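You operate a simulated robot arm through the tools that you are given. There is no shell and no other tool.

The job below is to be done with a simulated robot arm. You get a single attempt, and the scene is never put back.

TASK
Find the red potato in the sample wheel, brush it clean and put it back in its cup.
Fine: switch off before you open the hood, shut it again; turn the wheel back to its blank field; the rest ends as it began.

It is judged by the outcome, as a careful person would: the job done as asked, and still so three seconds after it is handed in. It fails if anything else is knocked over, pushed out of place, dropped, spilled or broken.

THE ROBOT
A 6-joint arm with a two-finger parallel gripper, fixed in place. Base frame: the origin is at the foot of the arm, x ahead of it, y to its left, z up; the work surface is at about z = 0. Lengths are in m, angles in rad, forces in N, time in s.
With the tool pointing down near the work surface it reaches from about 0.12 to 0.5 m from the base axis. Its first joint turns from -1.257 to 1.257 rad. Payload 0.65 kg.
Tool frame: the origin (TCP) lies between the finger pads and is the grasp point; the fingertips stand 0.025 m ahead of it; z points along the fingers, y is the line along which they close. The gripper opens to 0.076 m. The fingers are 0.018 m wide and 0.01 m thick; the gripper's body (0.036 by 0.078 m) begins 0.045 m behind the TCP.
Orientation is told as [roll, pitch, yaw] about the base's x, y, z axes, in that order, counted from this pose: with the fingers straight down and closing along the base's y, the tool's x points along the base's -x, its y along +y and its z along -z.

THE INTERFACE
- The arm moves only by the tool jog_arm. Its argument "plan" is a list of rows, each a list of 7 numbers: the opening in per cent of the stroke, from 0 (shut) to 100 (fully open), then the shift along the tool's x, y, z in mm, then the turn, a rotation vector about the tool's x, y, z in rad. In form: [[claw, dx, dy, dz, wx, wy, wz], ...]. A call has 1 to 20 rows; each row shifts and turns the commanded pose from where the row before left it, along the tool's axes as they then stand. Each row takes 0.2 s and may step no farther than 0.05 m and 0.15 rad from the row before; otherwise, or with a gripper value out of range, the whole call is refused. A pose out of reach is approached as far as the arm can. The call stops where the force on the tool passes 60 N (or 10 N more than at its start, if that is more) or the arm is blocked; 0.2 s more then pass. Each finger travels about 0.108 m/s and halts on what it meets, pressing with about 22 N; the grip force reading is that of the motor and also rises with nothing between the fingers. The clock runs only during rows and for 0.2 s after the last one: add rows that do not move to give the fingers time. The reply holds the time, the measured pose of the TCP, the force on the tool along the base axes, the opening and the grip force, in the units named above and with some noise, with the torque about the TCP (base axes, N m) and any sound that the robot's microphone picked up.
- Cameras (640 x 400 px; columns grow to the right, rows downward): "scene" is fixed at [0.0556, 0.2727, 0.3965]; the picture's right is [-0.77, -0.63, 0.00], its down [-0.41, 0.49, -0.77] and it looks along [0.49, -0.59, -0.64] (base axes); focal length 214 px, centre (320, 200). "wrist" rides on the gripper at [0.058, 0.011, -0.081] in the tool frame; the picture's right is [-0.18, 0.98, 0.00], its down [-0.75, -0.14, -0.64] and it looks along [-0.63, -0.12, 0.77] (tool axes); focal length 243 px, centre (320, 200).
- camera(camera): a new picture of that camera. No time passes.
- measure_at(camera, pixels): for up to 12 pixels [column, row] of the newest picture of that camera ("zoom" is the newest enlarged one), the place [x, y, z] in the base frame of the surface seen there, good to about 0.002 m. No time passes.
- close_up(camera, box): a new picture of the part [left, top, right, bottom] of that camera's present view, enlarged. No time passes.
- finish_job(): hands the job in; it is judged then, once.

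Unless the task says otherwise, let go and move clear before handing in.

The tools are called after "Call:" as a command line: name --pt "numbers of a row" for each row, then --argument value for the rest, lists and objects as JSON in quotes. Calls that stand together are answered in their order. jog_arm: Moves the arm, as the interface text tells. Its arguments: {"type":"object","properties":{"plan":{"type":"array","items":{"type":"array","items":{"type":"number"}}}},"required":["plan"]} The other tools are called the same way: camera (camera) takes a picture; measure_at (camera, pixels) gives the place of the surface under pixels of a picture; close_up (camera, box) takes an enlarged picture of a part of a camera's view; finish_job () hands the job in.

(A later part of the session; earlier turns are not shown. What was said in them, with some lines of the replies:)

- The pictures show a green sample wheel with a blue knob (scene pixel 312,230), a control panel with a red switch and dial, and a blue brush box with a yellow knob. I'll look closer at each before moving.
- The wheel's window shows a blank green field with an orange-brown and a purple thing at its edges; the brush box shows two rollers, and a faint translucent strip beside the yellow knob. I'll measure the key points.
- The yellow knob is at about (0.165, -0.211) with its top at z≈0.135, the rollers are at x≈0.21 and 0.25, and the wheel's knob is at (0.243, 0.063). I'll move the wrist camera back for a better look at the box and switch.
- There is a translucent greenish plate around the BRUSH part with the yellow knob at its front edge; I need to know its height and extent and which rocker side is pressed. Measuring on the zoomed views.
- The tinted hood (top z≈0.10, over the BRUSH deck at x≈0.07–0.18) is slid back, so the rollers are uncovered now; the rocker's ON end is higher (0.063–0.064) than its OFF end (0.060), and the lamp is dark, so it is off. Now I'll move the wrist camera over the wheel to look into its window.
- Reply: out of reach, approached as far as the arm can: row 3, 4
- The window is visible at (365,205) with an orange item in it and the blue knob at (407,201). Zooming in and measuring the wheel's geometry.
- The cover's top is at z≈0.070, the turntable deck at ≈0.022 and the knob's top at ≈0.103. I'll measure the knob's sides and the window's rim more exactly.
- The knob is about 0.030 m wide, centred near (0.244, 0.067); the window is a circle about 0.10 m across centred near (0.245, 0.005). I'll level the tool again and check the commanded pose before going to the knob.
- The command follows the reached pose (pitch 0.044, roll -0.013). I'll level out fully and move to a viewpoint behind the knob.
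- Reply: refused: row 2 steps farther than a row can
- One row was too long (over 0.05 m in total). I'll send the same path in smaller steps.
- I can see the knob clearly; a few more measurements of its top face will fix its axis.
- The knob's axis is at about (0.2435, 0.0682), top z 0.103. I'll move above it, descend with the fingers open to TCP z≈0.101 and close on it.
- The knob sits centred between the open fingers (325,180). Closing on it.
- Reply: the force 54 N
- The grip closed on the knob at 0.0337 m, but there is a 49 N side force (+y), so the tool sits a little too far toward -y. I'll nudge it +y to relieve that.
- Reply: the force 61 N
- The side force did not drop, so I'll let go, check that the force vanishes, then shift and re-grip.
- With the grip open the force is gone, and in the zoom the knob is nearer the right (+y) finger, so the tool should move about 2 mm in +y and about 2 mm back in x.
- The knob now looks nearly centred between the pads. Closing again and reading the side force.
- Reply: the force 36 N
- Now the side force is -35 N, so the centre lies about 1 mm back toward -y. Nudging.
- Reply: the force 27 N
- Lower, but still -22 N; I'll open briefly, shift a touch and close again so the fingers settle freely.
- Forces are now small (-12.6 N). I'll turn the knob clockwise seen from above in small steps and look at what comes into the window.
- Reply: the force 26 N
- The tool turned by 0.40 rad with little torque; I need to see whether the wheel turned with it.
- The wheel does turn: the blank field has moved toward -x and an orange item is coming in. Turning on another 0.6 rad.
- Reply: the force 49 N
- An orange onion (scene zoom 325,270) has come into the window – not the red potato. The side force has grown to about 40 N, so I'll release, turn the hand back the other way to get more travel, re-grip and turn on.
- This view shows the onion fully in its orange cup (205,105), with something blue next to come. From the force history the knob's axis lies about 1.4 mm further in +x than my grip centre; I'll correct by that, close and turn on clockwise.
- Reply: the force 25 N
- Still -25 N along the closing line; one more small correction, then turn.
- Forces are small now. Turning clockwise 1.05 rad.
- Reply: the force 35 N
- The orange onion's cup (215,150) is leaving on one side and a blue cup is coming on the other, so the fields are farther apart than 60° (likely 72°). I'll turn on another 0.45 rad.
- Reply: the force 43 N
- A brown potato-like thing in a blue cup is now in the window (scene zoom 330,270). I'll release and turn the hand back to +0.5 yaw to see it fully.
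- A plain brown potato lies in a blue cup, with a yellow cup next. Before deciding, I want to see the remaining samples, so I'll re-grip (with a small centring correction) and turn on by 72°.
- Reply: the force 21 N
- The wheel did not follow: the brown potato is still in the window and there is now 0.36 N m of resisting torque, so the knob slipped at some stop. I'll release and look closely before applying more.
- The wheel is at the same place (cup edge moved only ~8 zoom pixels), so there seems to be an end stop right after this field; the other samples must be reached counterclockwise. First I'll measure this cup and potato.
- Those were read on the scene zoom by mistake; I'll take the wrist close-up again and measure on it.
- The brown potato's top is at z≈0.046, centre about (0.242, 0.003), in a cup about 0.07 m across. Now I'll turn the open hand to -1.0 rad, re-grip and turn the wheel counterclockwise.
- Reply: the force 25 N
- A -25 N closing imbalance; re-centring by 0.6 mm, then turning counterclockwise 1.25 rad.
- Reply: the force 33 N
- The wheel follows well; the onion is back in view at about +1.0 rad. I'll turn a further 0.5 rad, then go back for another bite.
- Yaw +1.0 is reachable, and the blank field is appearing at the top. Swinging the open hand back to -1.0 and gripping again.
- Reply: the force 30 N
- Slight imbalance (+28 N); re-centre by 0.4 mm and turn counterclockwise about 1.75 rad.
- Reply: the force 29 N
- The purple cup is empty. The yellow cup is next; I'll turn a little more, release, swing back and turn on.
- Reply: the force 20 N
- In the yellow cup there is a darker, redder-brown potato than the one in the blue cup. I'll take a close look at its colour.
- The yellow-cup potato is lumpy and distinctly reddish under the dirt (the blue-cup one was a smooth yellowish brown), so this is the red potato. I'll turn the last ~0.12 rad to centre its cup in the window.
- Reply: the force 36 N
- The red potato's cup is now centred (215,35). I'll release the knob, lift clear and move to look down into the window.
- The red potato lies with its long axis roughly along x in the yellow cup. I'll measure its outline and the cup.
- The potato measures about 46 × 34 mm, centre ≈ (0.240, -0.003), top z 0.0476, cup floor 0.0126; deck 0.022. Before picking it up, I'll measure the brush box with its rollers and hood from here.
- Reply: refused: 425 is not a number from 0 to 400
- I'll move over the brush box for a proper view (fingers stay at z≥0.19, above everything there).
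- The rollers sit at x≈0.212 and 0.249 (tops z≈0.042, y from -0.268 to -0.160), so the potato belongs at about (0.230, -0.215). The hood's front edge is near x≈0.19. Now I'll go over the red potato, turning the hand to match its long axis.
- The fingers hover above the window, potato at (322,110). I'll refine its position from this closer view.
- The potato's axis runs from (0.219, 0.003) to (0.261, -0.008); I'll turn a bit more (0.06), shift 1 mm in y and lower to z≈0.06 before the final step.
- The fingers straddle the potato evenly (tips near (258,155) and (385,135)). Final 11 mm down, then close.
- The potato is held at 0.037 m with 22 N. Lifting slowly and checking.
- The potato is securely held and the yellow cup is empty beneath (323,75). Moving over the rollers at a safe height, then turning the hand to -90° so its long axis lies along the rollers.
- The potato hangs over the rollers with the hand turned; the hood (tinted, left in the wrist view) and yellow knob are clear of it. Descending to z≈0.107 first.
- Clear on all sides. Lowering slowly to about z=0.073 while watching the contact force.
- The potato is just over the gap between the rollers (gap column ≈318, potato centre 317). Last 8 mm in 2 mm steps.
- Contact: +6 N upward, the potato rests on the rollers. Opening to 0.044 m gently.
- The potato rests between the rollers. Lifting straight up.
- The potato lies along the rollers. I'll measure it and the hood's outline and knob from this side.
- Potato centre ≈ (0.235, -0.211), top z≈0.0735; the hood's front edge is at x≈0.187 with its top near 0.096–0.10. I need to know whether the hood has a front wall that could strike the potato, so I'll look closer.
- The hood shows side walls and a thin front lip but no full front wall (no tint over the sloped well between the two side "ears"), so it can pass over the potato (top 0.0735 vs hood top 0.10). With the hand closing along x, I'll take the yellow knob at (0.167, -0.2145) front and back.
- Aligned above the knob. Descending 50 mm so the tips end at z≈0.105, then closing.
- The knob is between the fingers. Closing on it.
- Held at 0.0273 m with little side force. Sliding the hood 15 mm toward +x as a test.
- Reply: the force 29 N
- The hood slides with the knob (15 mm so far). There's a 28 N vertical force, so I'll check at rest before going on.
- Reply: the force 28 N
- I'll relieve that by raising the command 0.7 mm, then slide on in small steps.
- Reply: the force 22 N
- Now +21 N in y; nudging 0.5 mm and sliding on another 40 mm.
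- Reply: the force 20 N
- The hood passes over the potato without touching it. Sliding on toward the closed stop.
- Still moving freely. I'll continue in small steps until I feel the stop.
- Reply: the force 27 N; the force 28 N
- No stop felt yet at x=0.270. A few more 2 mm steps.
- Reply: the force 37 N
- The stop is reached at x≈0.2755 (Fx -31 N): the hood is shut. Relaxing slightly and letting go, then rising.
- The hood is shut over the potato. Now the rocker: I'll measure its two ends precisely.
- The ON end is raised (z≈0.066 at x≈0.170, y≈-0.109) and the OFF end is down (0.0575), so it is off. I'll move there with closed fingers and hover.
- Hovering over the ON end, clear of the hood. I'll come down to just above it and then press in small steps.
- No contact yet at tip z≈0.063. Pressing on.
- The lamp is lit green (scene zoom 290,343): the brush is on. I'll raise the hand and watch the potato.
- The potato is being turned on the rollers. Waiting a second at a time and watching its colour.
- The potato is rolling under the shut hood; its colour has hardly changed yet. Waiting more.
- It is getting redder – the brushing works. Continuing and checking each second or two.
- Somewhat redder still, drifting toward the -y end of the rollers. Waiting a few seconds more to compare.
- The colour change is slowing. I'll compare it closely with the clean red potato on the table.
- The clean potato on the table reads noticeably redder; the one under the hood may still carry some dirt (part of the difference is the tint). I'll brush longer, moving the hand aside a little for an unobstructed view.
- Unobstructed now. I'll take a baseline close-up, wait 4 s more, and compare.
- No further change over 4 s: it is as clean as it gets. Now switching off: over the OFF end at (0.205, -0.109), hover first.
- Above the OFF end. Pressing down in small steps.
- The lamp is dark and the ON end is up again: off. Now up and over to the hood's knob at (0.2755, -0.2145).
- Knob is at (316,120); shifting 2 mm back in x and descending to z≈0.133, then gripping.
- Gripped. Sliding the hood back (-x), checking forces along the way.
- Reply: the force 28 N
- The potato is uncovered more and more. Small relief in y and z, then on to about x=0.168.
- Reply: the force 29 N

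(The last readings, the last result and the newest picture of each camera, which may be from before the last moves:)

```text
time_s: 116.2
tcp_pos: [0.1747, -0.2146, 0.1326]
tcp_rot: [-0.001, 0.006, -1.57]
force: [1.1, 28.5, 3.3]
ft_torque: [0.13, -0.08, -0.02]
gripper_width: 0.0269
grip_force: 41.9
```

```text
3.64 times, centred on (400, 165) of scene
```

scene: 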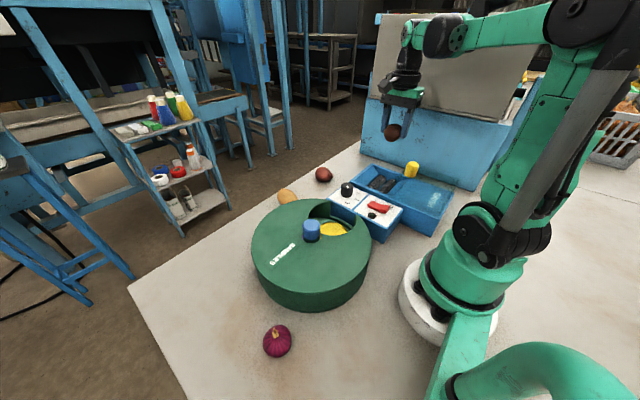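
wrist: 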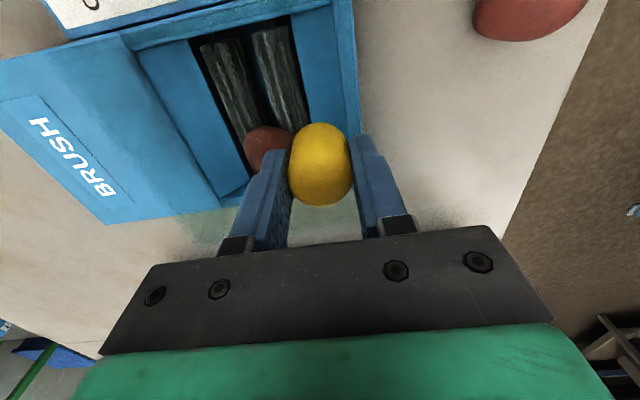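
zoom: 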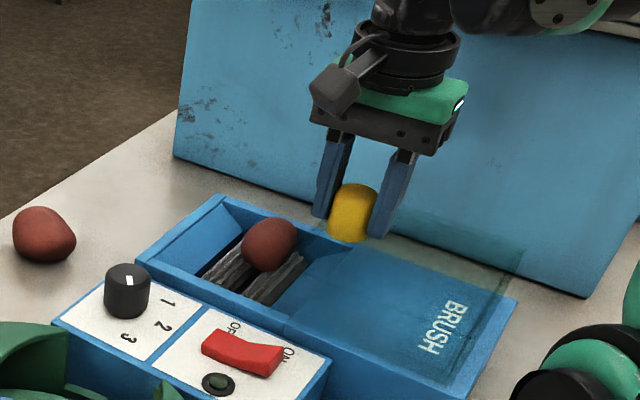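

Uncovered, the potato now shows the same clean red as the one on the table. Sliding the last 7 mm to fully open.

Call:
jog_arm --pt "20 0.5 -3 0 0 0 0" --pt "20 0 -3 0 0 0 0" --pt "20 0 0 0 0 0 0"

```text
time_s: 117.0
tcp_pos: [0.1678, -0.2156, 0.1323]
tcp_rot: [0.0, -0.003, -1.571]
force: [-0.7, 5.6, 26.8]
ft_torque: [0.18, -0.02, 0.0]
gripper_width: 0.0269
grip_force: 42.2
```

The hood is back at its open place (knob x≈0.168). Releasing and rising, then looking at the potato.

Call:
jog_arm --pt "66 0 0 0 0 0 0" --pt "66 0 0 0 0 0 0" --pt "66 0 0 -15 0 0 0" --pt "66 0 0 -40 0 0 0" --pt "66 0 0 -30 0 0 0" --pt "66 0 32 0 0 0 0" --pt "66 0 32 0 0 0 0" --pt "66 0 0 0 0 0 0"

Call:
camera --camera "wrist"

Call:
close_up --camera "scene" --box '[330, 110, 470, 220]'

```text
time_s: 118.8
tcp_pos: [0.2329, -0.215, 0.2171]
tcp_rot: [0.0, 0.001, -1.571]
force: [-1.3, 0.0, 0.0]
ft_torque: [0.02, 0.02, 0.02]
gripper_width: 0.0502
grip_force: 0.0
```

```text
taken
```

wrist: 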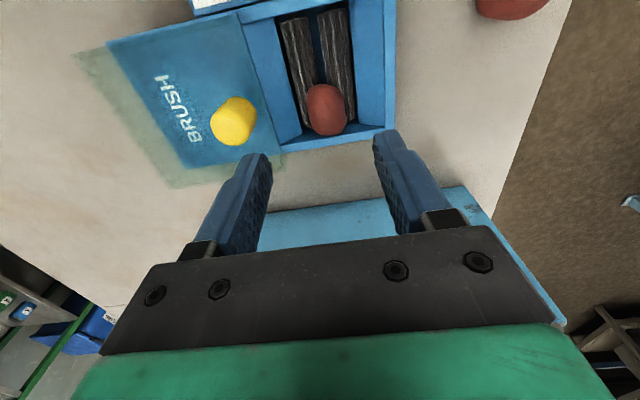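

```text
3.64 times, centred on (400, 165) of scene
```

zoom: 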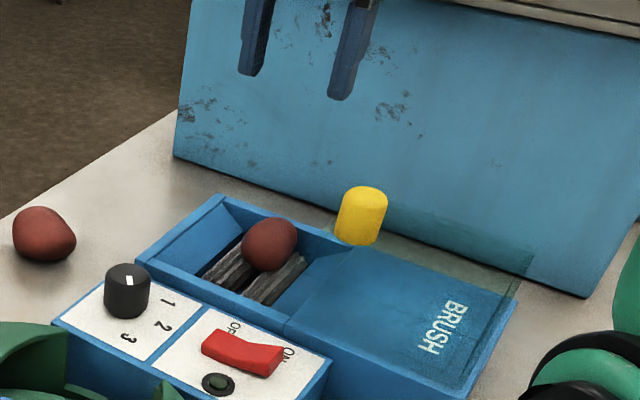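

The potato is clearly clean and red now at (326,110), near the -y end of the rollers. Measuring it for the grasp.

Call:
close_up --camera "wrist" --box '[270, 50, 400, 160]'

Call:
measure_at --camera "wrist" --pixels '[[326, 110], [326, 90], [326, 130], [308, 105], [345, 105], [312, 125], [343, 125], [320, 86], [330, 134], [315, 90], [338, 92], [326, 100]]'

```text
3.64 times, centred on (335, 105) of wrist
```

zoom: 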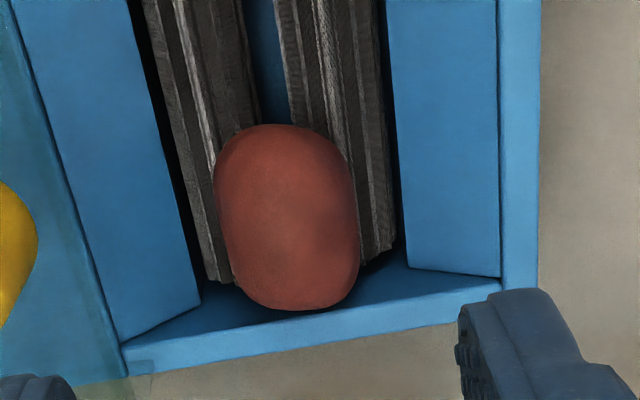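

```text
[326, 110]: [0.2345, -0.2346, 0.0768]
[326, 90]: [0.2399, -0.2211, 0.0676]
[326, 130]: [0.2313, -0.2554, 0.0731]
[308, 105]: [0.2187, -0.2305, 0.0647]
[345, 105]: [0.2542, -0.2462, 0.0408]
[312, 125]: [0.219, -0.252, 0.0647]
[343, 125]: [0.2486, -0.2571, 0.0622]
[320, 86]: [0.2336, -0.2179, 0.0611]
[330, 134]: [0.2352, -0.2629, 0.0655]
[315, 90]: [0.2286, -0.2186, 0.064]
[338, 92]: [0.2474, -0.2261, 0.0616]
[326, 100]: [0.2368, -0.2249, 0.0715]
```

The potato's centre is about (0.234, -0.241), top 0.077, long axis along the rollers, 34 mm wide in x. Moving over it and going down to z≈0.10 first.

Call:
jog_arm --pt "66 -25 1 0 0 0 0" --pt "66 0 0 40 0 0 0" --pt "66 0 0 40 0 0 0" --pt "66 0 0 35 0 0 0" --pt "66 0 0 0 0 0 0"

Call:
camera --camera "wrist"

Call:
close_up --camera "scene" --box '[330, 110, 470, 220]'

```text
time_s: 120.0
tcp_pos: [0.2327, -0.2423, 0.1057]
tcp_rot: [-0.001, 0.0, -1.571]
force: [-0.1, -0.2, 0.3]
ft_torque: [0.02, 0.0, 0.03]
gripper_width: 0.0502
grip_force: 0.1
```

```text
taken
```

wrist: 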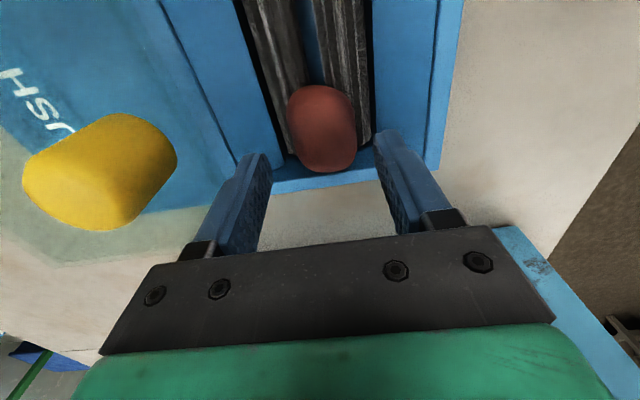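

```text
3.64 times, centred on (400, 165) of scene
```

zoom: 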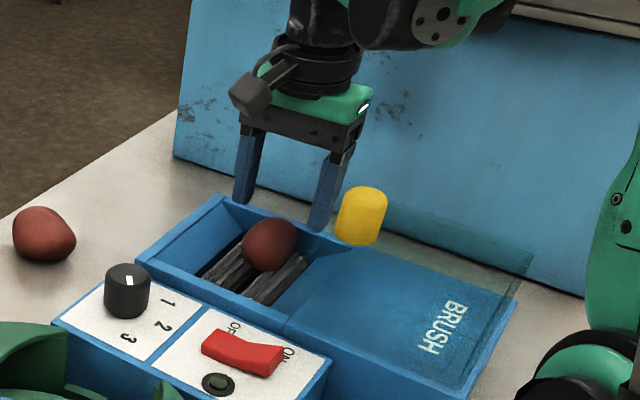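

Well aligned. Descending to z≈0.0745 and closing.

Call:
jog_arm --pt "62 0 1 18 0 0 0" --pt "62 0 0 8 0 0 0" --pt "62 0 0 4 0 0 0" --pt "62 0 0 0 0 0 0"

Call:
camera --camera "wrist"

```text
time_s: 121.0
tcp_pos: [0.232, -0.2408, 0.0762]
tcp_rot: [0.001, 0.0, -1.573]
force: [-0.4, 0.2, 0.1]
ft_torque: [-0.03, -0.01, 0.0]
gripper_width: 0.0474
grip_force: 0.1
```

```text
taken
```

wrist: 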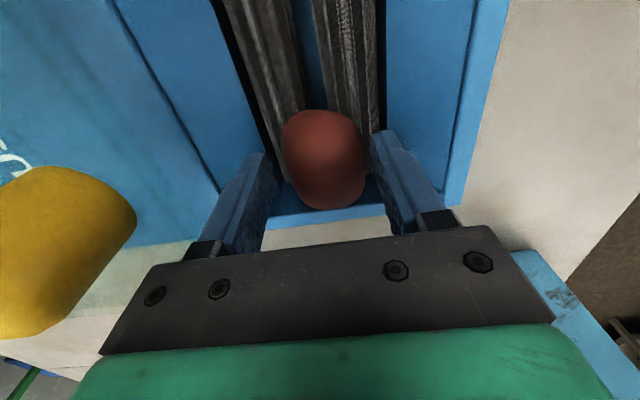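

The potato is centred between the pads. Closing gently.

Call:
jog_arm --pt "62 0 1 1 0 0 0" --pt "50 0 0 0 0 0 0" --pt "30 0 0 0 0 0 0" --pt "15 0 0 0 0 0 0" --pt "10 0 0 0 0 0 0" --pt "10 0 0 0 0 0 0"

Call:
camera --camera "wrist"

```text
time_s: 122.4
tcp_pos: [0.2347, -0.2405, 0.0751]
tcp_rot: [0.0, -0.001, -1.571]
force: [-1.5, 0.8, 2.0]
ft_torque: [0.04, 0.06, -0.01]
gripper_width: 0.036
grip_force: 21.9
```

```text
taken
```

wrist: 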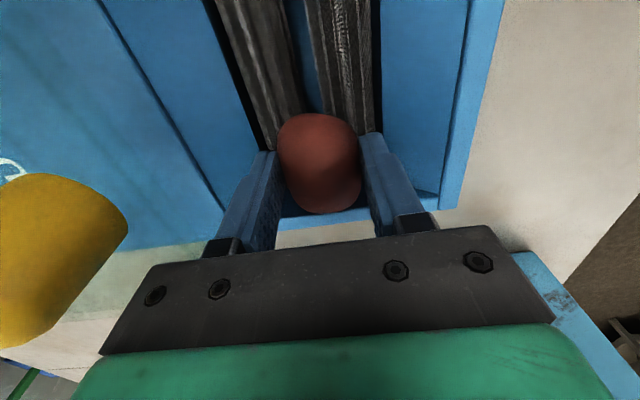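

Held at 0.036 m. Lifting slowly and checking that it stays.

Call:
jog_arm --pt "10 0 0 -5 0 0 0" --pt "10 0 0 -15 0 0 0" --pt "10 0 0 -30 0 0 0" --pt "10 0 0 -40 0 0 0" --pt "10 0 0 -45 0 0 0" --pt "10 0 0 0 0 0 0"

Call:
camera --camera "wrist"

Call:
camera --camera "scene"

```text
time_s: 123.8
tcp_pos: [0.2346, -0.2404, 0.2111]
tcp_rot: [-0.001, 0.0, -1.571]
force: [0.3, -0.6, -0.8]
ft_torque: [-0.02, 0.0, 0.0]
gripper_width: 0.0357
grip_force: 21.9
```

```text
taken
```

wrist: 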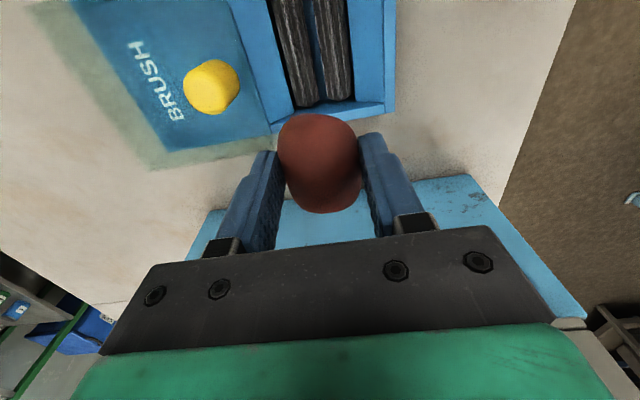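

```text
taken
```

scene: 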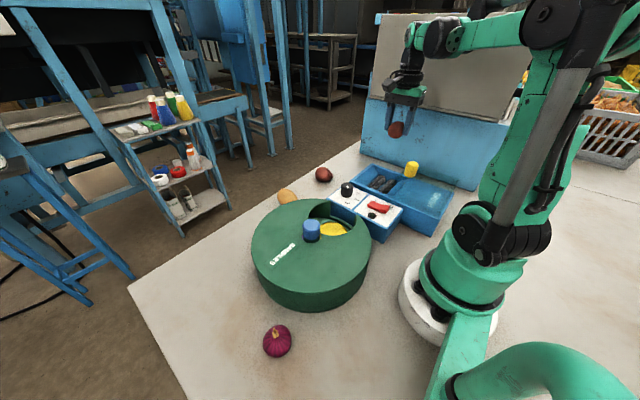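

The potato is held well. I'll check its surface for any left dirt before putting it back.

Call:
close_up --camera "wrist" --box '[260, 100, 380, 220]'

Call:
close_up --camera "scene" --box '[375, 105, 425, 150]'

```text
3.33 times, centred on (320, 160) of wrist
```

zoom: 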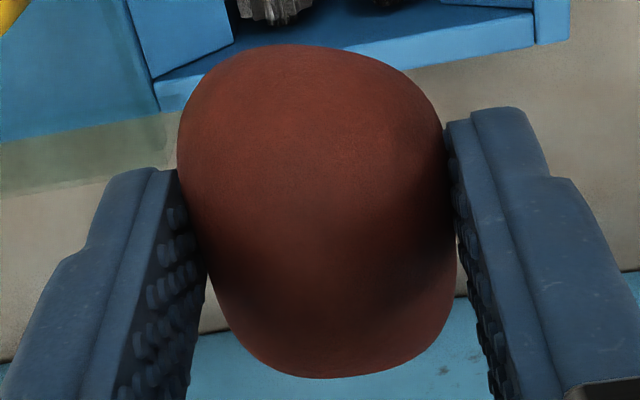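

```text
8.89 times, centred on (400, 128) of scene
```

zoom: 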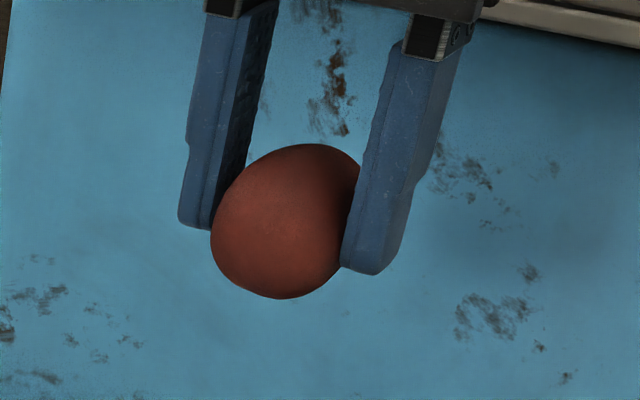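

The potato is evenly clean and red. Now turning the hand back to yaw -0.227 and carrying it over the yellow cup.

Call:
jog_arm --pt "10 0 0 0 0 0 -0.1344" --pt "10 0 0 0 0 0 -0.1344" --pt "10 0 0 0 0 0 -0.1344" --pt "10 0 0 0 0 0 -0.1344" --pt "10 0 0 0 0 0 -0.1344" --pt "10 0 0 0 0 0 -0.1344" --pt "10 0 0 0 0 0 -0.1344" --pt "10 0 0 0 0 0 -0.1344" --pt "10 0 0 0 0 0 -0.1344" --pt "10 0 0 0 0 0 -0.1344" --pt "10 0 0 0 0 0 0"

Call:
jog_arm --pt "10 6.32 33.63 0 0 0 0" --pt "10 6.32 33.63 0 0 0 0" --pt "10 6.32 33.63 0 0 0 0" --pt "10 6.32 33.63 0 0 0 0" --pt "10 6.32 33.63 0 0 0 0" --pt "10 6.32 33.63 0 0 0 0" --pt "10 6.32 33.63 0 0 0 0" --pt "10 0 0 0 0 0 0"

Call:
camera --camera "wrist"

Call:
close_up --camera "scene" --box '[250, 100, 410, 250]'

```text
time_s: 126.2
tcp_pos: [0.235, -0.2399, 0.2064]
tcp_rot: [0.001, 0.001, -0.225]
force: [-0.4, 0.1, -0.6]
ft_torque: [-0.01, 0.0, -0.02]
gripper_width: 0.0355
grip_force: 22.0
```

```text
time_s: 128.0
tcp_pos: [0.2469, -0.0017, 0.2097]
tcp_rot: [0.0, 0.0, -0.229]
force: [0.7, -0.3, -1.5]
ft_torque: [-0.01, 0.0, -0.02]
gripper_width: 0.0356
grip_force: 21.9
```

```text
taken
```

wrist: 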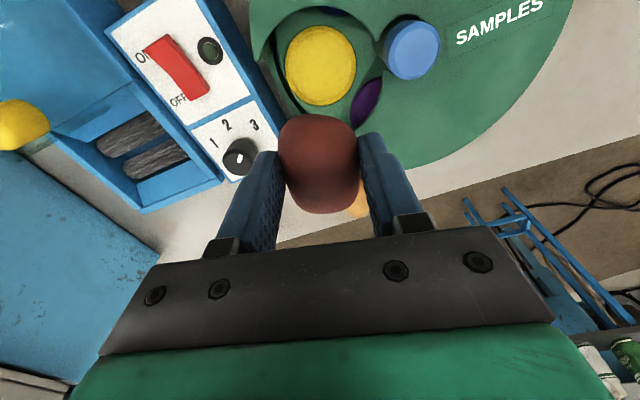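

```text
2.67 times, centred on (330, 175) of scene
```

zoom: 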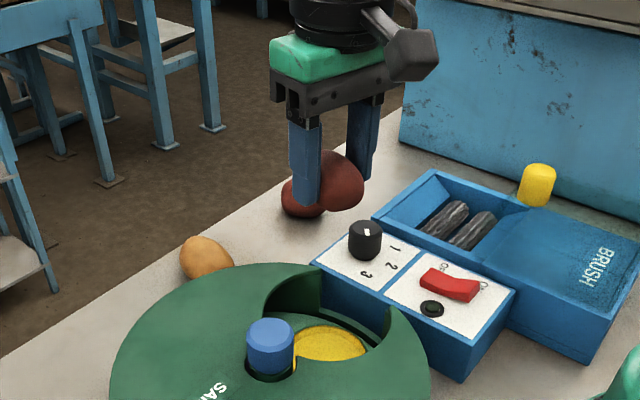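

Over the wheel. Checking the cup's exact position from here before lowering.

Call:
measure_at --camera "wrist" --pixels '[[288, 65], [354, 62], [320, 29], [320, 103], [320, 65], [297, 42], [345, 88], [297, 90], [343, 40]]'

```text
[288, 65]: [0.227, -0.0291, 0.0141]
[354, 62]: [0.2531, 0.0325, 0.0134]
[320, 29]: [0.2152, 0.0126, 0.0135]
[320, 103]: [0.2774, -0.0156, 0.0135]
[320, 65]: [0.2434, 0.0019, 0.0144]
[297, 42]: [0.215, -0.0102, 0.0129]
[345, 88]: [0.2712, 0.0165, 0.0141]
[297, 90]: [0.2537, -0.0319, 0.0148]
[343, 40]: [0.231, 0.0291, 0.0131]
```

The cup's centre is about (0.244, 0.000). Small correction and lowering to z≈0.065.

Call:
jog_arm --pt "10 2.2 0.5 40 0 0 0" --pt "10 0 0 45 0 0 0" --pt "10 0 0 35 0 0 0" --pt "10 0 0 20 0 0 0" --pt "10 0 0 0 0 0 0"

Call:
camera --camera "wrist"

Call:
close_up --camera "scene" --box '[260, 140, 400, 250]'

```text
time_s: 129.2
tcp_pos: [0.2448, 0.0012, 0.0662]
tcp_rot: [0.0, 0.0, -0.227]
force: [0.4, 1.2, 0.3]
ft_torque: [0.02, 0.04, -0.01]
gripper_width: 0.0353
grip_force: 21.9
```

```text
taken
```

wrist: 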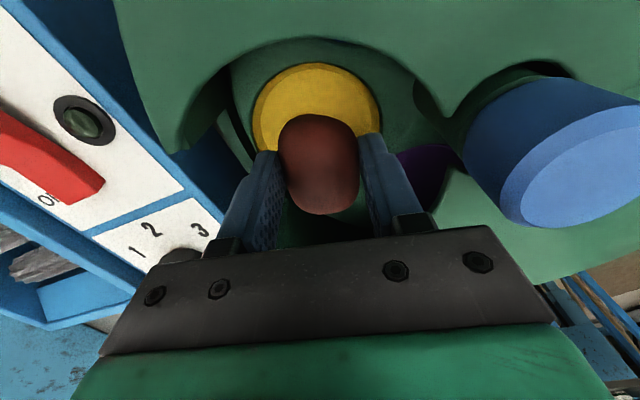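

```text
3.64 times, centred on (330, 195) of scene
```

zoom: 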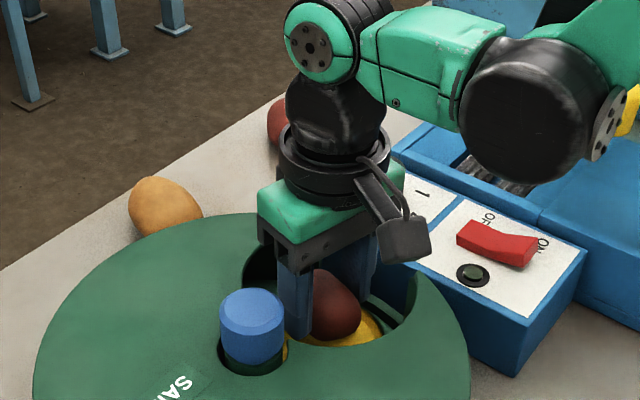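

Entering the window cleanly. Lowering in small steps until I feel the cup floor.

Call:
jog_arm --pt "10 0 0 6 0 0 0" --pt "10 0 0 5 0 0 0" --pt "10 0 0 3 0 0 0" --pt "10 0 0 0 0 0 0"

```text
time_s: 130.2
tcp_pos: [0.2441, 0.0003, 0.0532]
tcp_rot: [0.0, 0.001, -0.228]
force: [1.3, 0.1, -0.1]
ft_torque: [0.01, 0.03, 0.01]
gripper_width: 0.0351
grip_force: 21.8
```

Call:
jog_arm --pt "10 0 0 2 0 0 0" --pt "10 0 0 1.5 0 0 0" --pt "10 0 0 0 0 0 0"

```text
time_s: 131.0
tcp_pos: [0.2435, 0.0013, 0.0498]
tcp_rot: [0.001, 0.0, -0.226]
force: [-0.8, 0.0, -0.4]
ft_torque: [0.02, -0.05, 0.08]
gripper_width: 0.035
grip_force: 22.0
```

No contact yet at z≈0.050; continuing in 1 mm steps.

Call:
jog_arm --pt "10 0 0 1 0 0 0" --pt "10 0 0 1 0 0 0" --pt "10 0 0 0 0 0 0"

Call:
close_up --camera "scene" --box '[300, 200, 370, 250]'

Call:
camera --camera "wrist"

```text
time_s: 131.8
tcp_pos: [0.2436, 0.0014, 0.0469]
tcp_rot: [-0.001, 0.0, -0.227]
force: [0.8, 2.4, 14.7]
ft_torque: [0.21, -0.05, 0.0]
gripper_width: 0.0347
grip_force: 21.8
```

```text
8.00 times, centred on (335, 225) of scene
```

zoom: 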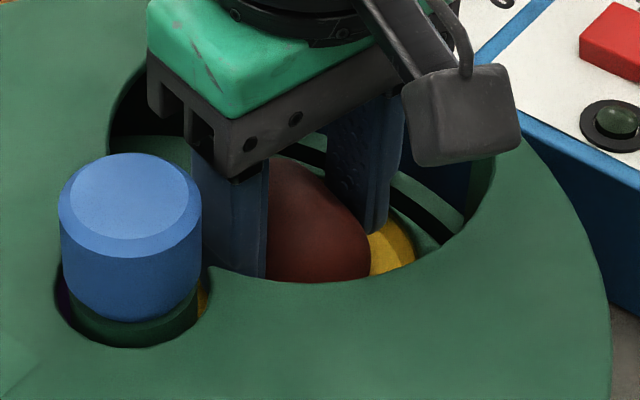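

```text
taken
```

wrist: 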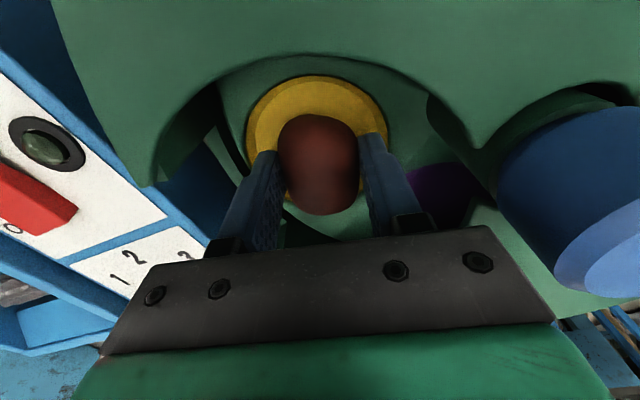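

Contact: 15 N upward, it stands on the cup floor. Easing up 0.4 mm and opening gently.

Call:
jog_arm --pt "10 0 0 -0.4 0 0 0" --pt "47 0 0 0 0 0 0" --pt "52 0 0 0 0 0 0" --pt "57 0 0 0 0 0 0" --pt "57 0 0 0 0 0 0"

Call:
camera --camera "wrist"

```text
time_s: 133.0
tcp_pos: [0.243, 0.0015, 0.0485]
tcp_rot: [-0.001, 0.0, -0.227]
force: [0.8, 0.9, -0.8]
ft_torque: [0.07, -0.02, -0.01]
gripper_width: 0.0434
grip_force: 0.3
```

```text
taken
```

wrist: 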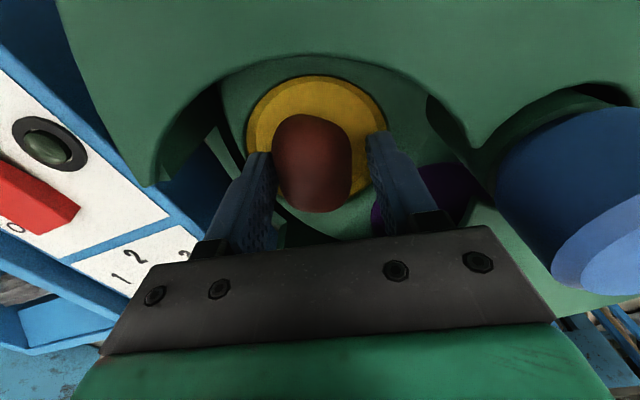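

The potato is free but close to the left pad; shifting 2 mm that way to give room, then rising slowly.

Call:
jog_arm --pt "60 0 -2 0 0 0 0" --pt "60 0 0 0 0 0 0" --pt "60 0 0 -5 0 0 0" --pt "60 0 0 -15 0 0 0" --pt "60 0 0 -30 0 0 0" --pt "60 0 0 -40 0 0 0" --pt "60 0 0 -40 0 0 0" --pt "60 0 0 0 0 0 0"

Call:
camera --camera "wrist"

Call:
close_up --camera "scene" --box '[260, 140, 400, 250]'

```text
time_s: 134.8
tcp_pos: [0.2437, -0.0014, 0.1793]
tcp_rot: [0.0, 0.001, -0.226]
force: [0.7, 0.0, 0.2]
ft_torque: [0.0, -0.04, 0.03]
gripper_width: 0.0457
grip_force: 0.1
```

```text
taken
```

wrist: 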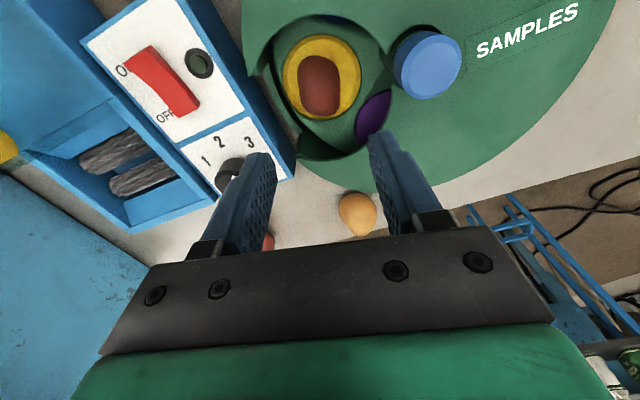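

```text
3.64 times, centred on (330, 195) of scene
```

zoom: 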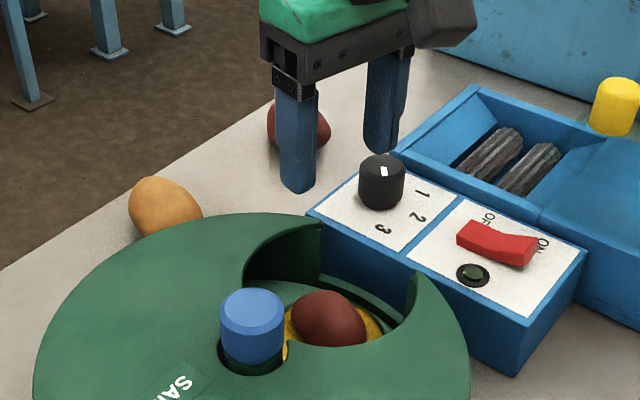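

The clean potato lies in its yellow cup. I'll measure its height and centring, so that it passes under the cover when the wheel turns.

Call:
close_up --camera "wrist" --box '[260, 20, 400, 150]'

Call:
measure_at --camera "wrist" --pixels '[[319, 85], [319, 65], [319, 105], [304, 85], [335, 85], [320, 56], [322, 114], [319, 75], [319, 95], [288, 80], [355, 75], [298, 70]]'

```text
3.08 times, centred on (330, 85) of wrist
```

zoom: 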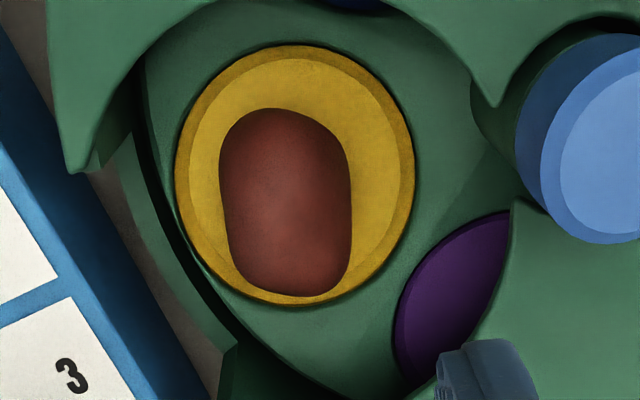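

```text
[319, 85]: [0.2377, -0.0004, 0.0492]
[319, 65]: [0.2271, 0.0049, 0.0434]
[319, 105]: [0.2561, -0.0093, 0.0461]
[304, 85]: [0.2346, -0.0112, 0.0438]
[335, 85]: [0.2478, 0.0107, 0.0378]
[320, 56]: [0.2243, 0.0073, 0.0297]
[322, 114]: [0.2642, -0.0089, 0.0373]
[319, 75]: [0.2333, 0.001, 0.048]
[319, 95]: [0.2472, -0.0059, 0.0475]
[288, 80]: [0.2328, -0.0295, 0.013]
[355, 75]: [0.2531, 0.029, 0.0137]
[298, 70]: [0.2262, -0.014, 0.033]
```

Its top is at z≈0.049 and it sits inside the cup, so it will clear the cover. Now back to the wheel knob: move over it, turn the hand to +0.9 rad.

Call:
jog_arm --pt "80 7.35 33.7 0 0 0 0" --pt "80 7.35 33.7 0 0 0 0" --pt "80 0 0 0 0 0 -0.14" --pt "80 0 0 0 0 0 -0.14" --pt "80 0 0 0 0 0 -0.14" --pt "80 0 0 0 0 0 -0.14" --pt "80 0 0 0 0 0 -0.14" --pt "80 0 0 0 0 0 -0.14" --pt "80 0 0 0 0 0 -0.14" --pt "80 0 0 0 0 0 -0.14" --pt "80 0 0 30 0 0 0" --pt "80 0 0 0 0 0 0"

Call:
camera --camera "wrist"

```text
time_s: 137.4
tcp_pos: [0.2446, 0.0693, 0.148]
tcp_rot: [0.0, -0.001, 0.895]
force: [0.8, -0.4, 0.4]
ft_torque: [0.0, -0.01, -0.01]
gripper_width: 0.0609
grip_force: 0.1
```

```text
taken
```

wrist: 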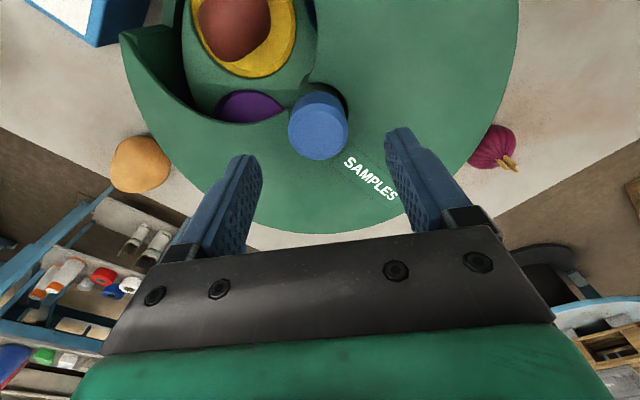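

Aligned over the knob. Descending 49 mm and gripping.

Call:
jog_arm --pt "80 1 -0.8 25 0 0 0" --pt "80 0 0 24 0 0 0" --pt "80 0 0 0 0 0 0" --pt "50 0 0 0 0 0 0" --pt "0 0 0 0 0 0 0" --pt "0 0 0 0 0 0 0" --pt "0 0 0 0 0 0 0"

```text
time_s: 139.0
tcp_pos: [0.2459, 0.0678, 0.0997]
tcp_rot: [0.001, 0.0, 0.892]
force: [7.7, -2.1, -25.5]
ft_torque: [0.24, 0.55, 0.01]
gripper_width: 0.0336
grip_force: 44.9
```

Well centred (under 10 N along the closing line). Turning clockwise 1.8 rad.

Call:
jog_arm --pt "0 0 0 0 0 0 0.12" --pt "0 0 0 0 0 0 0.12" --pt "0 0 0 0 0 0 0.12" --pt "0 0 0 0 0 0 0.12" --pt "0 0 0 0 0 0 0.12" --pt "0 0 0 0 0 0 0.12" --pt "0 0 0 0 0 0 0.12" --pt "0 0 0 0 0 0 0.12"

Call:
camera --camera "wrist"

```text
time_s: 140.8
tcp_pos: [0.2439, 0.0671, 0.0998]
tcp_rot: [0.006, 0.001, -0.07]
force: [2.2, 39.2, 33.6]
ft_torque: [-0.3, 0.08, 0.12]
gripper_width: 0.0331
grip_force: 45.3
```

```text
taken
```

wrist: 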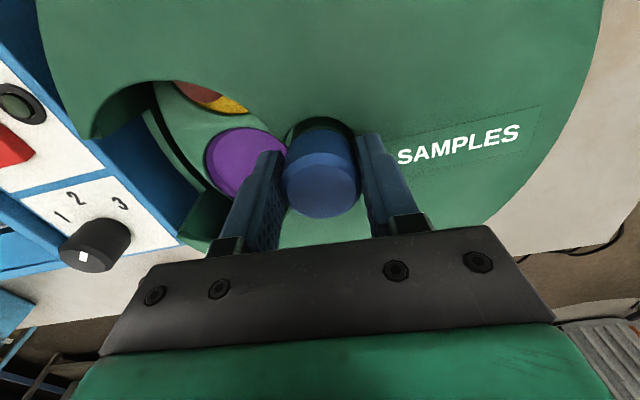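

The wheel follows (red potato moving away under the cover, purple cup in view). Side force is 39 N, so a quick re-centre by +0.9 mm, then on.

Call:
jog_arm --pt "60 0 0 0 0 0 0" --pt "60 0 0.9 0 0 0 0" --pt "0 0 0 0 0 0 0" --pt "0 0 0 0 0 0 0" --pt "0 0 0 0 0 0 0" --pt "0 0 0 0 0 0 0.12" --pt "0 0 0 0 0 0 0.12" --pt "0 0 0 0 0 0 0.12" --pt "0 0 0 0 0 0 0.12" --pt "0 0 0 0 0 0 0.12" --pt "0 0 0 0 0 0 0.12" --pt "0 0 0 0 0 0 0.12"

Call:
camera --camera "wrist"

```text
time_s: 143.4
tcp_pos: [0.2437, 0.0689, 0.0995]
tcp_rot: [0.006, 0.007, -0.91]
force: [18.7, 53.0, 4.3]
ft_torque: [-0.07, 0.38, 0.06]
gripper_width: 0.0333
grip_force: 45.4
```

```text
taken
```

wrist: 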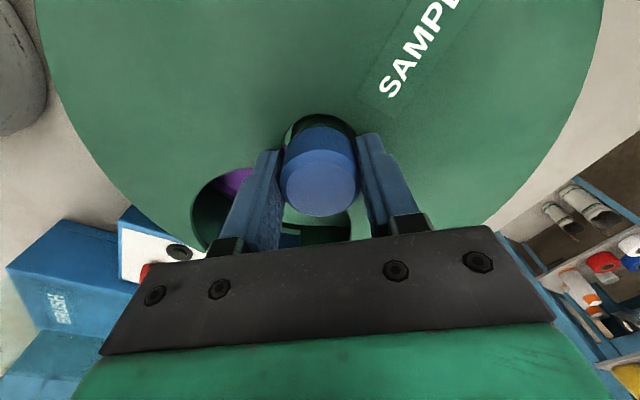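

1.8 rad done, force near 56 N, so I release, swing back to yaw +0.44 and look at the blank field's position.

Call:
jog_arm --pt "80 0 0 0 0 0 0" --pt "80 0 0 0 0 0 0" --pt "80 0 0 0 0 0 -0.135" --pt "80 0 0 0 0 0 -0.135" --pt "80 0 0 0 0 0 -0.135" --pt "80 0 0 0 0 0 -0.135" --pt "80 0 0 0 0 0 -0.135" --pt "80 0 0 0 0 0 -0.135" --pt "80 0 0 0 0 0 -0.135" --pt "80 0 0 0 0 0 -0.135" --pt "80 0 0 0 0 0 -0.135" --pt "80 0 0 0 0 0 -0.135" --pt "80 -1.1 0.25 0 0 0 0" --pt "80 0 0 0 0 0 0"

Call:
camera --camera "wrist"

```text
time_s: 146.4
tcp_pos: [0.2455, 0.0673, 0.0996]
tcp_rot: [0.0, 0.001, 0.441]
force: [1.2, 0.2, 0.2]
ft_torque: [0.02, 0.0, 0.02]
gripper_width: 0.0608
grip_force: 0.0
```

```text
taken
```

wrist: 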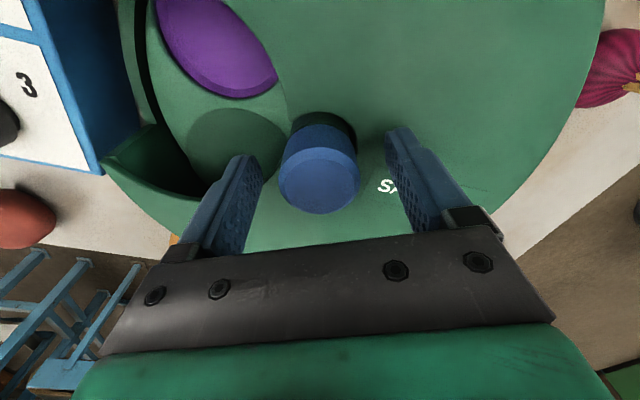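

The blank field's disc is at (235,145), coming into the window. Gripping and turning about 0.66 rad more.

Call:
jog_arm --pt "0 0 0 0 0 0 0" --pt "0 0 0 0 0 0 0" --pt "0 0 0 0 0 0 0" --pt "0 0 0 0 0 0 0.11" --pt "0 0 0 0 0 0 0.11" --pt "0 0 0 0 0 0 0.11" --pt "0 0 0 0 0 0 0.11" --pt "0 0 0 0 0 0 0.11" --pt "0 0 0 0 0 0 0.11" --pt "0 0 0 0 0 0 0"

Call:
jog_arm --pt "80 0 0 0 0 0 0" --pt "80 0 0 0 0 0 0" --pt "80 0 0 -35 0 0 0" --pt "80 0 0 -40 0 0 0" --pt "80 22 -4 -40 0 0 -0.11" --pt "80 22 0 -40 0 0 -0.11" --pt "80 0 0 0 0 0 0"

Call:
camera --camera "wrist"

Call:
camera --camera "scene"

```text
time_s: 148.6
tcp_pos: [0.2442, 0.0687, 0.099]
tcp_rot: [0.002, 0.0, -0.22]
force: [5.1, 19.5, 20.9]
ft_torque: [-0.48, -0.08, -0.05]
gripper_width: 0.0336
grip_force: 44.7
```

```text
time_s: 150.2
tcp_pos: [0.1988, 0.0709, 0.257]
tcp_rot: [0.0, 0.0, 0.002]
force: [-0.6, -0.7, -0.8]
ft_torque: [-0.01, 0.0, -0.01]
gripper_width: 0.0607
grip_force: 0.0
```

```text
taken
```

wrist: 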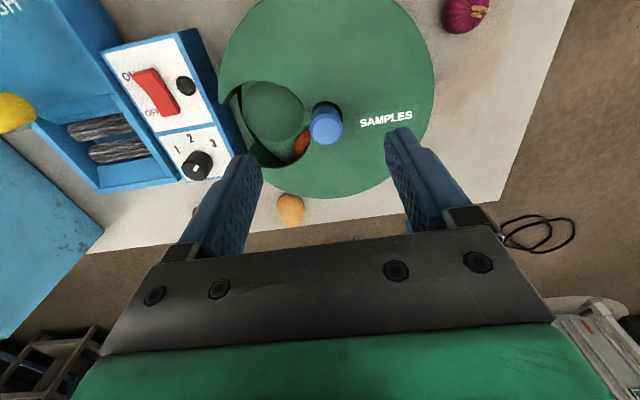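

```text
taken
```

scene: 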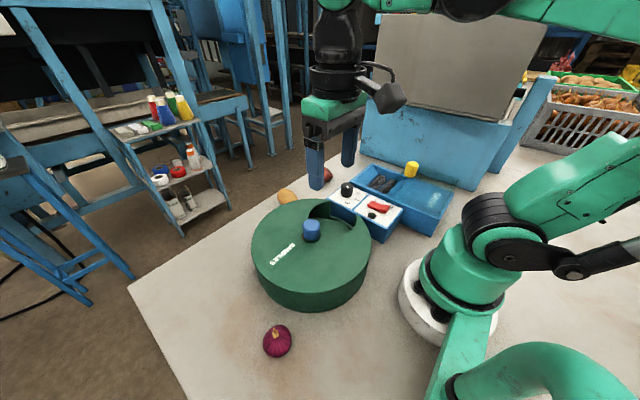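

The blank field is back in the window with the orange cup at its corner, as at the start. I'll compare it with the initial close-up for the exact angle.

Call:
close_up --camera "wrist" --box '[210, 60, 370, 180]'

Call:
close_up --camera "scene" --box '[270, 180, 390, 270]'

```text
3.33 times, centred on (290, 120) of wrist
```

zoom: 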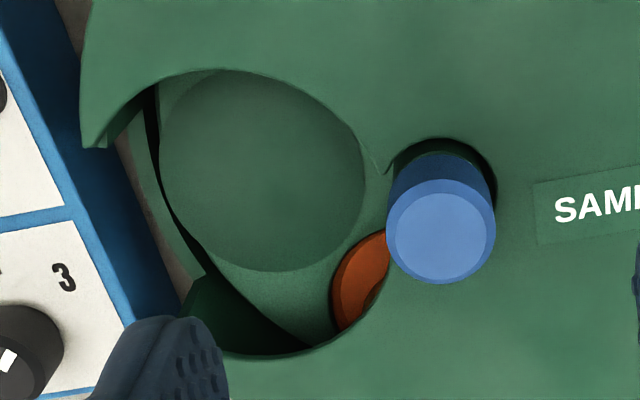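

```text
4.44 times, centred on (330, 225) of scene
```

zoom: 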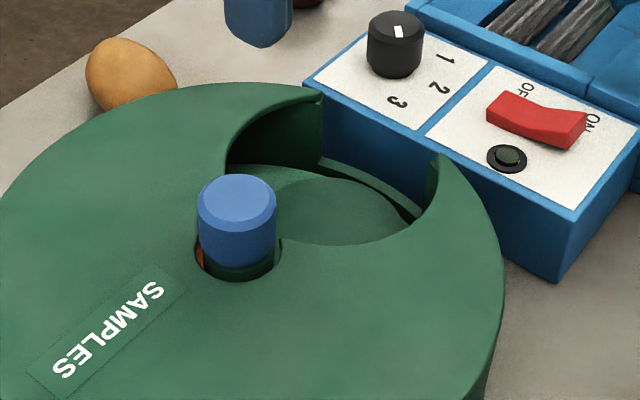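

The blank field's position matches the start within about a degree. Now the hood remains to be shut: moving to its knob at (0.168, -0.2145) and turning the hand to -90°.

Call:
jog_arm --pt "66 4.57 -40.8 0 0 0 0" --pt "66 4.57 -40.8 0 0 0 0" --pt "66 4.57 -40.8 0 0 0 0" --pt "66 4.57 -40.8 0 0 0 0" --pt "66 4.57 -40.8 0 0 0 0" --pt "66 4.57 -40.8 0 0 0 0" --pt "66 4.57 -40.8 0 0 0 0" --pt "66 0 0 0 0 0 0"

Call:
jog_arm --pt "66 0 0 0 0 0 0.143" --pt "66 0 0 0 0 0 0.143" --pt "66 0 0 0 0 0 0.143" --pt "66 0 0 0 0 0 0.143" --pt "66 0 0 0 0 0 0.143" --pt "66 0 0 0 0 0 0.143" --pt "66 0 0 0 0 0 0.143" --pt "66 0 0 0 0 0 0.143" --pt "66 0 0 0 0 0 0.143" --pt "66 0 0 0 0 0 0.143" --pt "66 0 0 0 0 0 0.143" --pt "66 0 0 35 0 0 0" --pt "66 0 0 35 0 0 0" --pt "66 0 0 0 0 0 0"

Call:
camera --camera "wrist"

Call:
close_up --camera "scene" --box '[330, 110, 470, 220]'

```text
time_s: 152.0
tcp_pos: [0.1716, -0.214, 0.2532]
tcp_rot: [0.0, 0.001, -0.001]
force: [0.6, 0.3, -0.6]
ft_torque: [-0.04, 0.02, 0.0]
gripper_width: 0.0502
grip_force: 0.0
```

```text
time_s: 155.0
tcp_pos: [0.1682, -0.2124, 0.1847]
tcp_rot: [0.0, 0.0, -1.572]
force: [0.2, -0.4, 0.4]
ft_torque: [0.02, 0.02, 0.03]
gripper_width: 0.0501
grip_force: 0.0
```

```text
taken
```

wrist: 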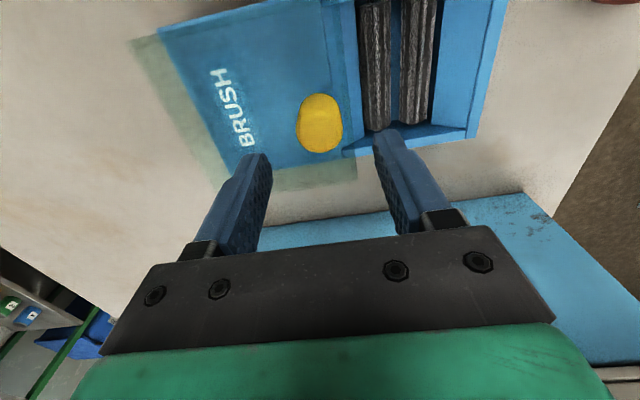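

```text
3.64 times, centred on (400, 165) of scene
```

zoom: 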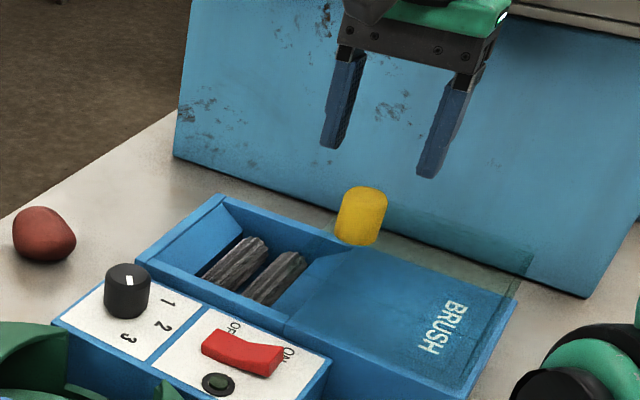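

Aligned over the hood's knob (320,123). Descending and gripping it.

Call:
jog_arm --pt "66 -1.5 -0.5 25 0 0 0" --pt "66 0 0 20 0 0 0" --pt "66 0 0 6.5 0 0 0" --pt "66 0 0 0 0 0 0" --pt "45 0 0 0 0 0 0" --pt "25 0 0 0 0 0 0" --pt "20 0 0 0 0 0 0" --pt "20 0 0 0 0 0 0"

```text
time_s: 156.8
tcp_pos: [0.1682, -0.2142, 0.1335]
tcp_rot: [0.0, -0.001, -1.573]
force: [-0.7, -3.1, -13.7]
ft_torque: [0.33, 0.01, 0.02]
gripper_width: 0.0273
grip_force: 41.6
```

Gripped. Sliding the hood shut toward +x in stages.

Call:
jog_arm --pt "20 0 6 0 0 0 0" --pt "20 0 8 0 0 0 0" --pt "20 0 8 0 0 0 0" --pt "20 0 8 0 0 0 0" --pt "20 0 0 0 0 0 0"

Call:
jog_arm --pt "20 0 8 0 0 0 0" --pt "20 0 8 0 0 0 0" --pt "20 0 8 0 0 0 0" --pt "20 0 8 0 0 0 0" --pt "20 0 0 0 0 0 0"

```text
time_s: 158.0
tcp_pos: [0.1983, -0.2158, 0.1321]
tcp_rot: [-0.001, 0.001, -1.57]
force: [0.8, 24.1, 14.7]
ft_torque: [0.32, -0.02, 0.01]
gripper_width: 0.0274
grip_force: 42.1
```

```text
time_s: 159.2
tcp_pos: [0.2306, -0.2155, 0.1332]
tcp_rot: [-0.001, -0.007, -1.574]
force: [0.4, -13.7, -24.8]
ft_torque: [0.11, -0.02, -0.02]
gripper_width: 0.0272
grip_force: 41.9
```

Moving freely; at x≈0.231. Continuing to the stop near 0.2755.

Call:
jog_arm --pt "20 0 8 0 0 0 0" --pt "20 0 8 0 0 0 0" --pt "20 0 8 0 0 0 0" --pt "20 0 8 0 0 0 0" --pt "20 0 6 0 0 0 0" --pt "20 0 0 0 0 0 0"

Call:
jog_arm --pt "20 0 2 0 0 0 0" --pt "20 0 2 0 0 0 0" --pt "20 0 2 0 0 0 0" --pt "20 0 1.5 0 0 0 0" --pt "20 0 0 0 0 0 0"

```text
time_s: 160.6
tcp_pos: [0.2687, -0.2162, 0.1343]
tcp_rot: [0.0, 0.0, -1.573]
force: [-0.2, -12.8, -25.1]
ft_torque: [-0.05, -0.02, -0.03]
gripper_width: 0.027
grip_force: 41.9
```

```text
time_s: 161.8
tcp_pos: [0.2744, -0.2161, 0.1339]
tcp_rot: [-0.003, 0.002, -1.573]
force: [-22.5, -2.8, -8.5]
ft_torque: [-0.74, -0.03, -0.09]
gripper_width: 0.0272
grip_force: 41.7
```

The closed stop is reached (Fx -22 N at x≈0.275). Relaxing, releasing and lifting clear.

Call:
jog_arm --pt "20 0 -0.5 0 0 0 0" --pt "66 0 0 0 0 0 0" --pt "66 0 0 0 0 0 0" --pt "66 0 0 -15 0 0 0" --pt "66 0 0 -40 0 0 0" --pt "66 0 0 -40 0 0 0" --pt "66 0 0 -20 0 0 0" --pt "66 0 0 0 0 0 0"

Call:
camera --camera "wrist"

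Call:
camera --camera "scene"

Call:
close_up --camera "scene" --box '[240, 130, 480, 310]'

```text
time_s: 163.6
tcp_pos: [0.2763, -0.2164, 0.2478]
tcp_rot: [-0.001, -0.001, -1.572]
force: [-0.5, 0.0, 0.5]
ft_torque: [0.0, -0.01, 0.02]
gripper_width: 0.0504
grip_force: 0.1
```

```text
taken
```

wrist: 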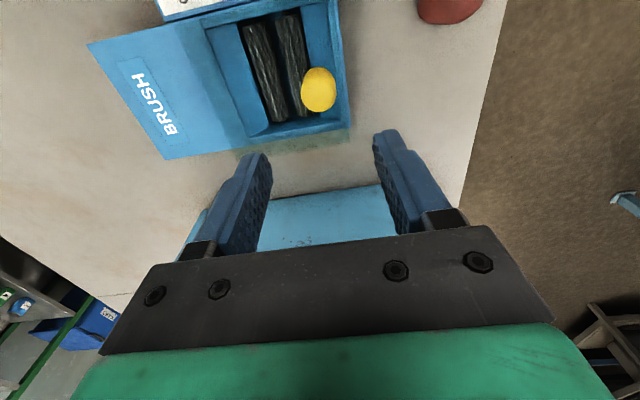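

```text
taken
```

scene: 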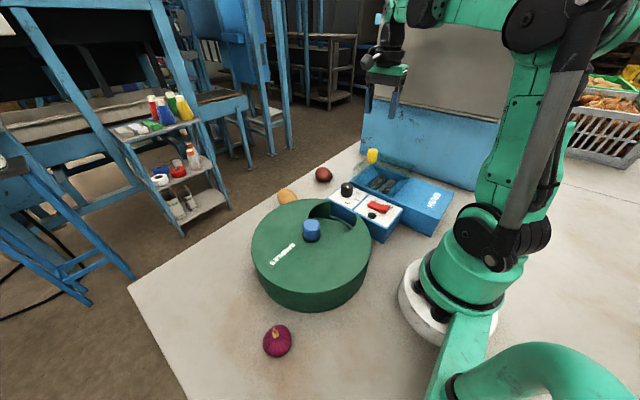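

```text
2.22 times, centred on (360, 220) of scene
```

zoom: 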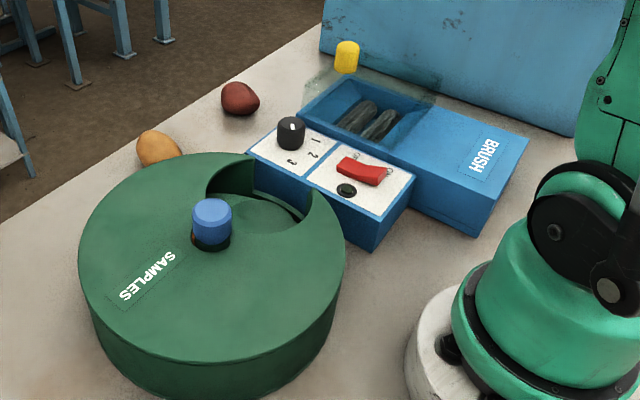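

Everything checks out: the hood is shut over the empty rollers, the lamp is dark with the ON end up, the dial still points to 3, and the wheel shows its blank field as at the start. The loose produce at (323,174), (286,195) and (277,340) has not moved, and the arm is clear, so I'm handing in.

Call:
finish_job

```text
The job is handed in.
```

The red potato is brushed clean and back in its yellow cup. I handed the job in; no verdict has come back.

- **Which potato:** the wheel held two dirty potatoes. I took the reddish one in the yellow cup and left the yellowish-brown one in the blue cup alone. After brushing, its colour matched the clean red potato on the table.
- **Brush:** it was off at the start. I shut the hood before switching it on, and switched it off before opening the hood again. It is off now, with the lamp dark.
- **Hood:** it was open when I started. I left it shut over the rollers at the end, because I read "shut it again" that way.
- **Wheel:** the blank field is back in the window, within about a degree of where it began, judged by comparing pictures.
- **Everything else:** the dial still points to 3, and the loose produce on the table has not moved.

While searching the wheel I turned it against its end stop once. The knob slipped in the grip, and nothing was disturbed.
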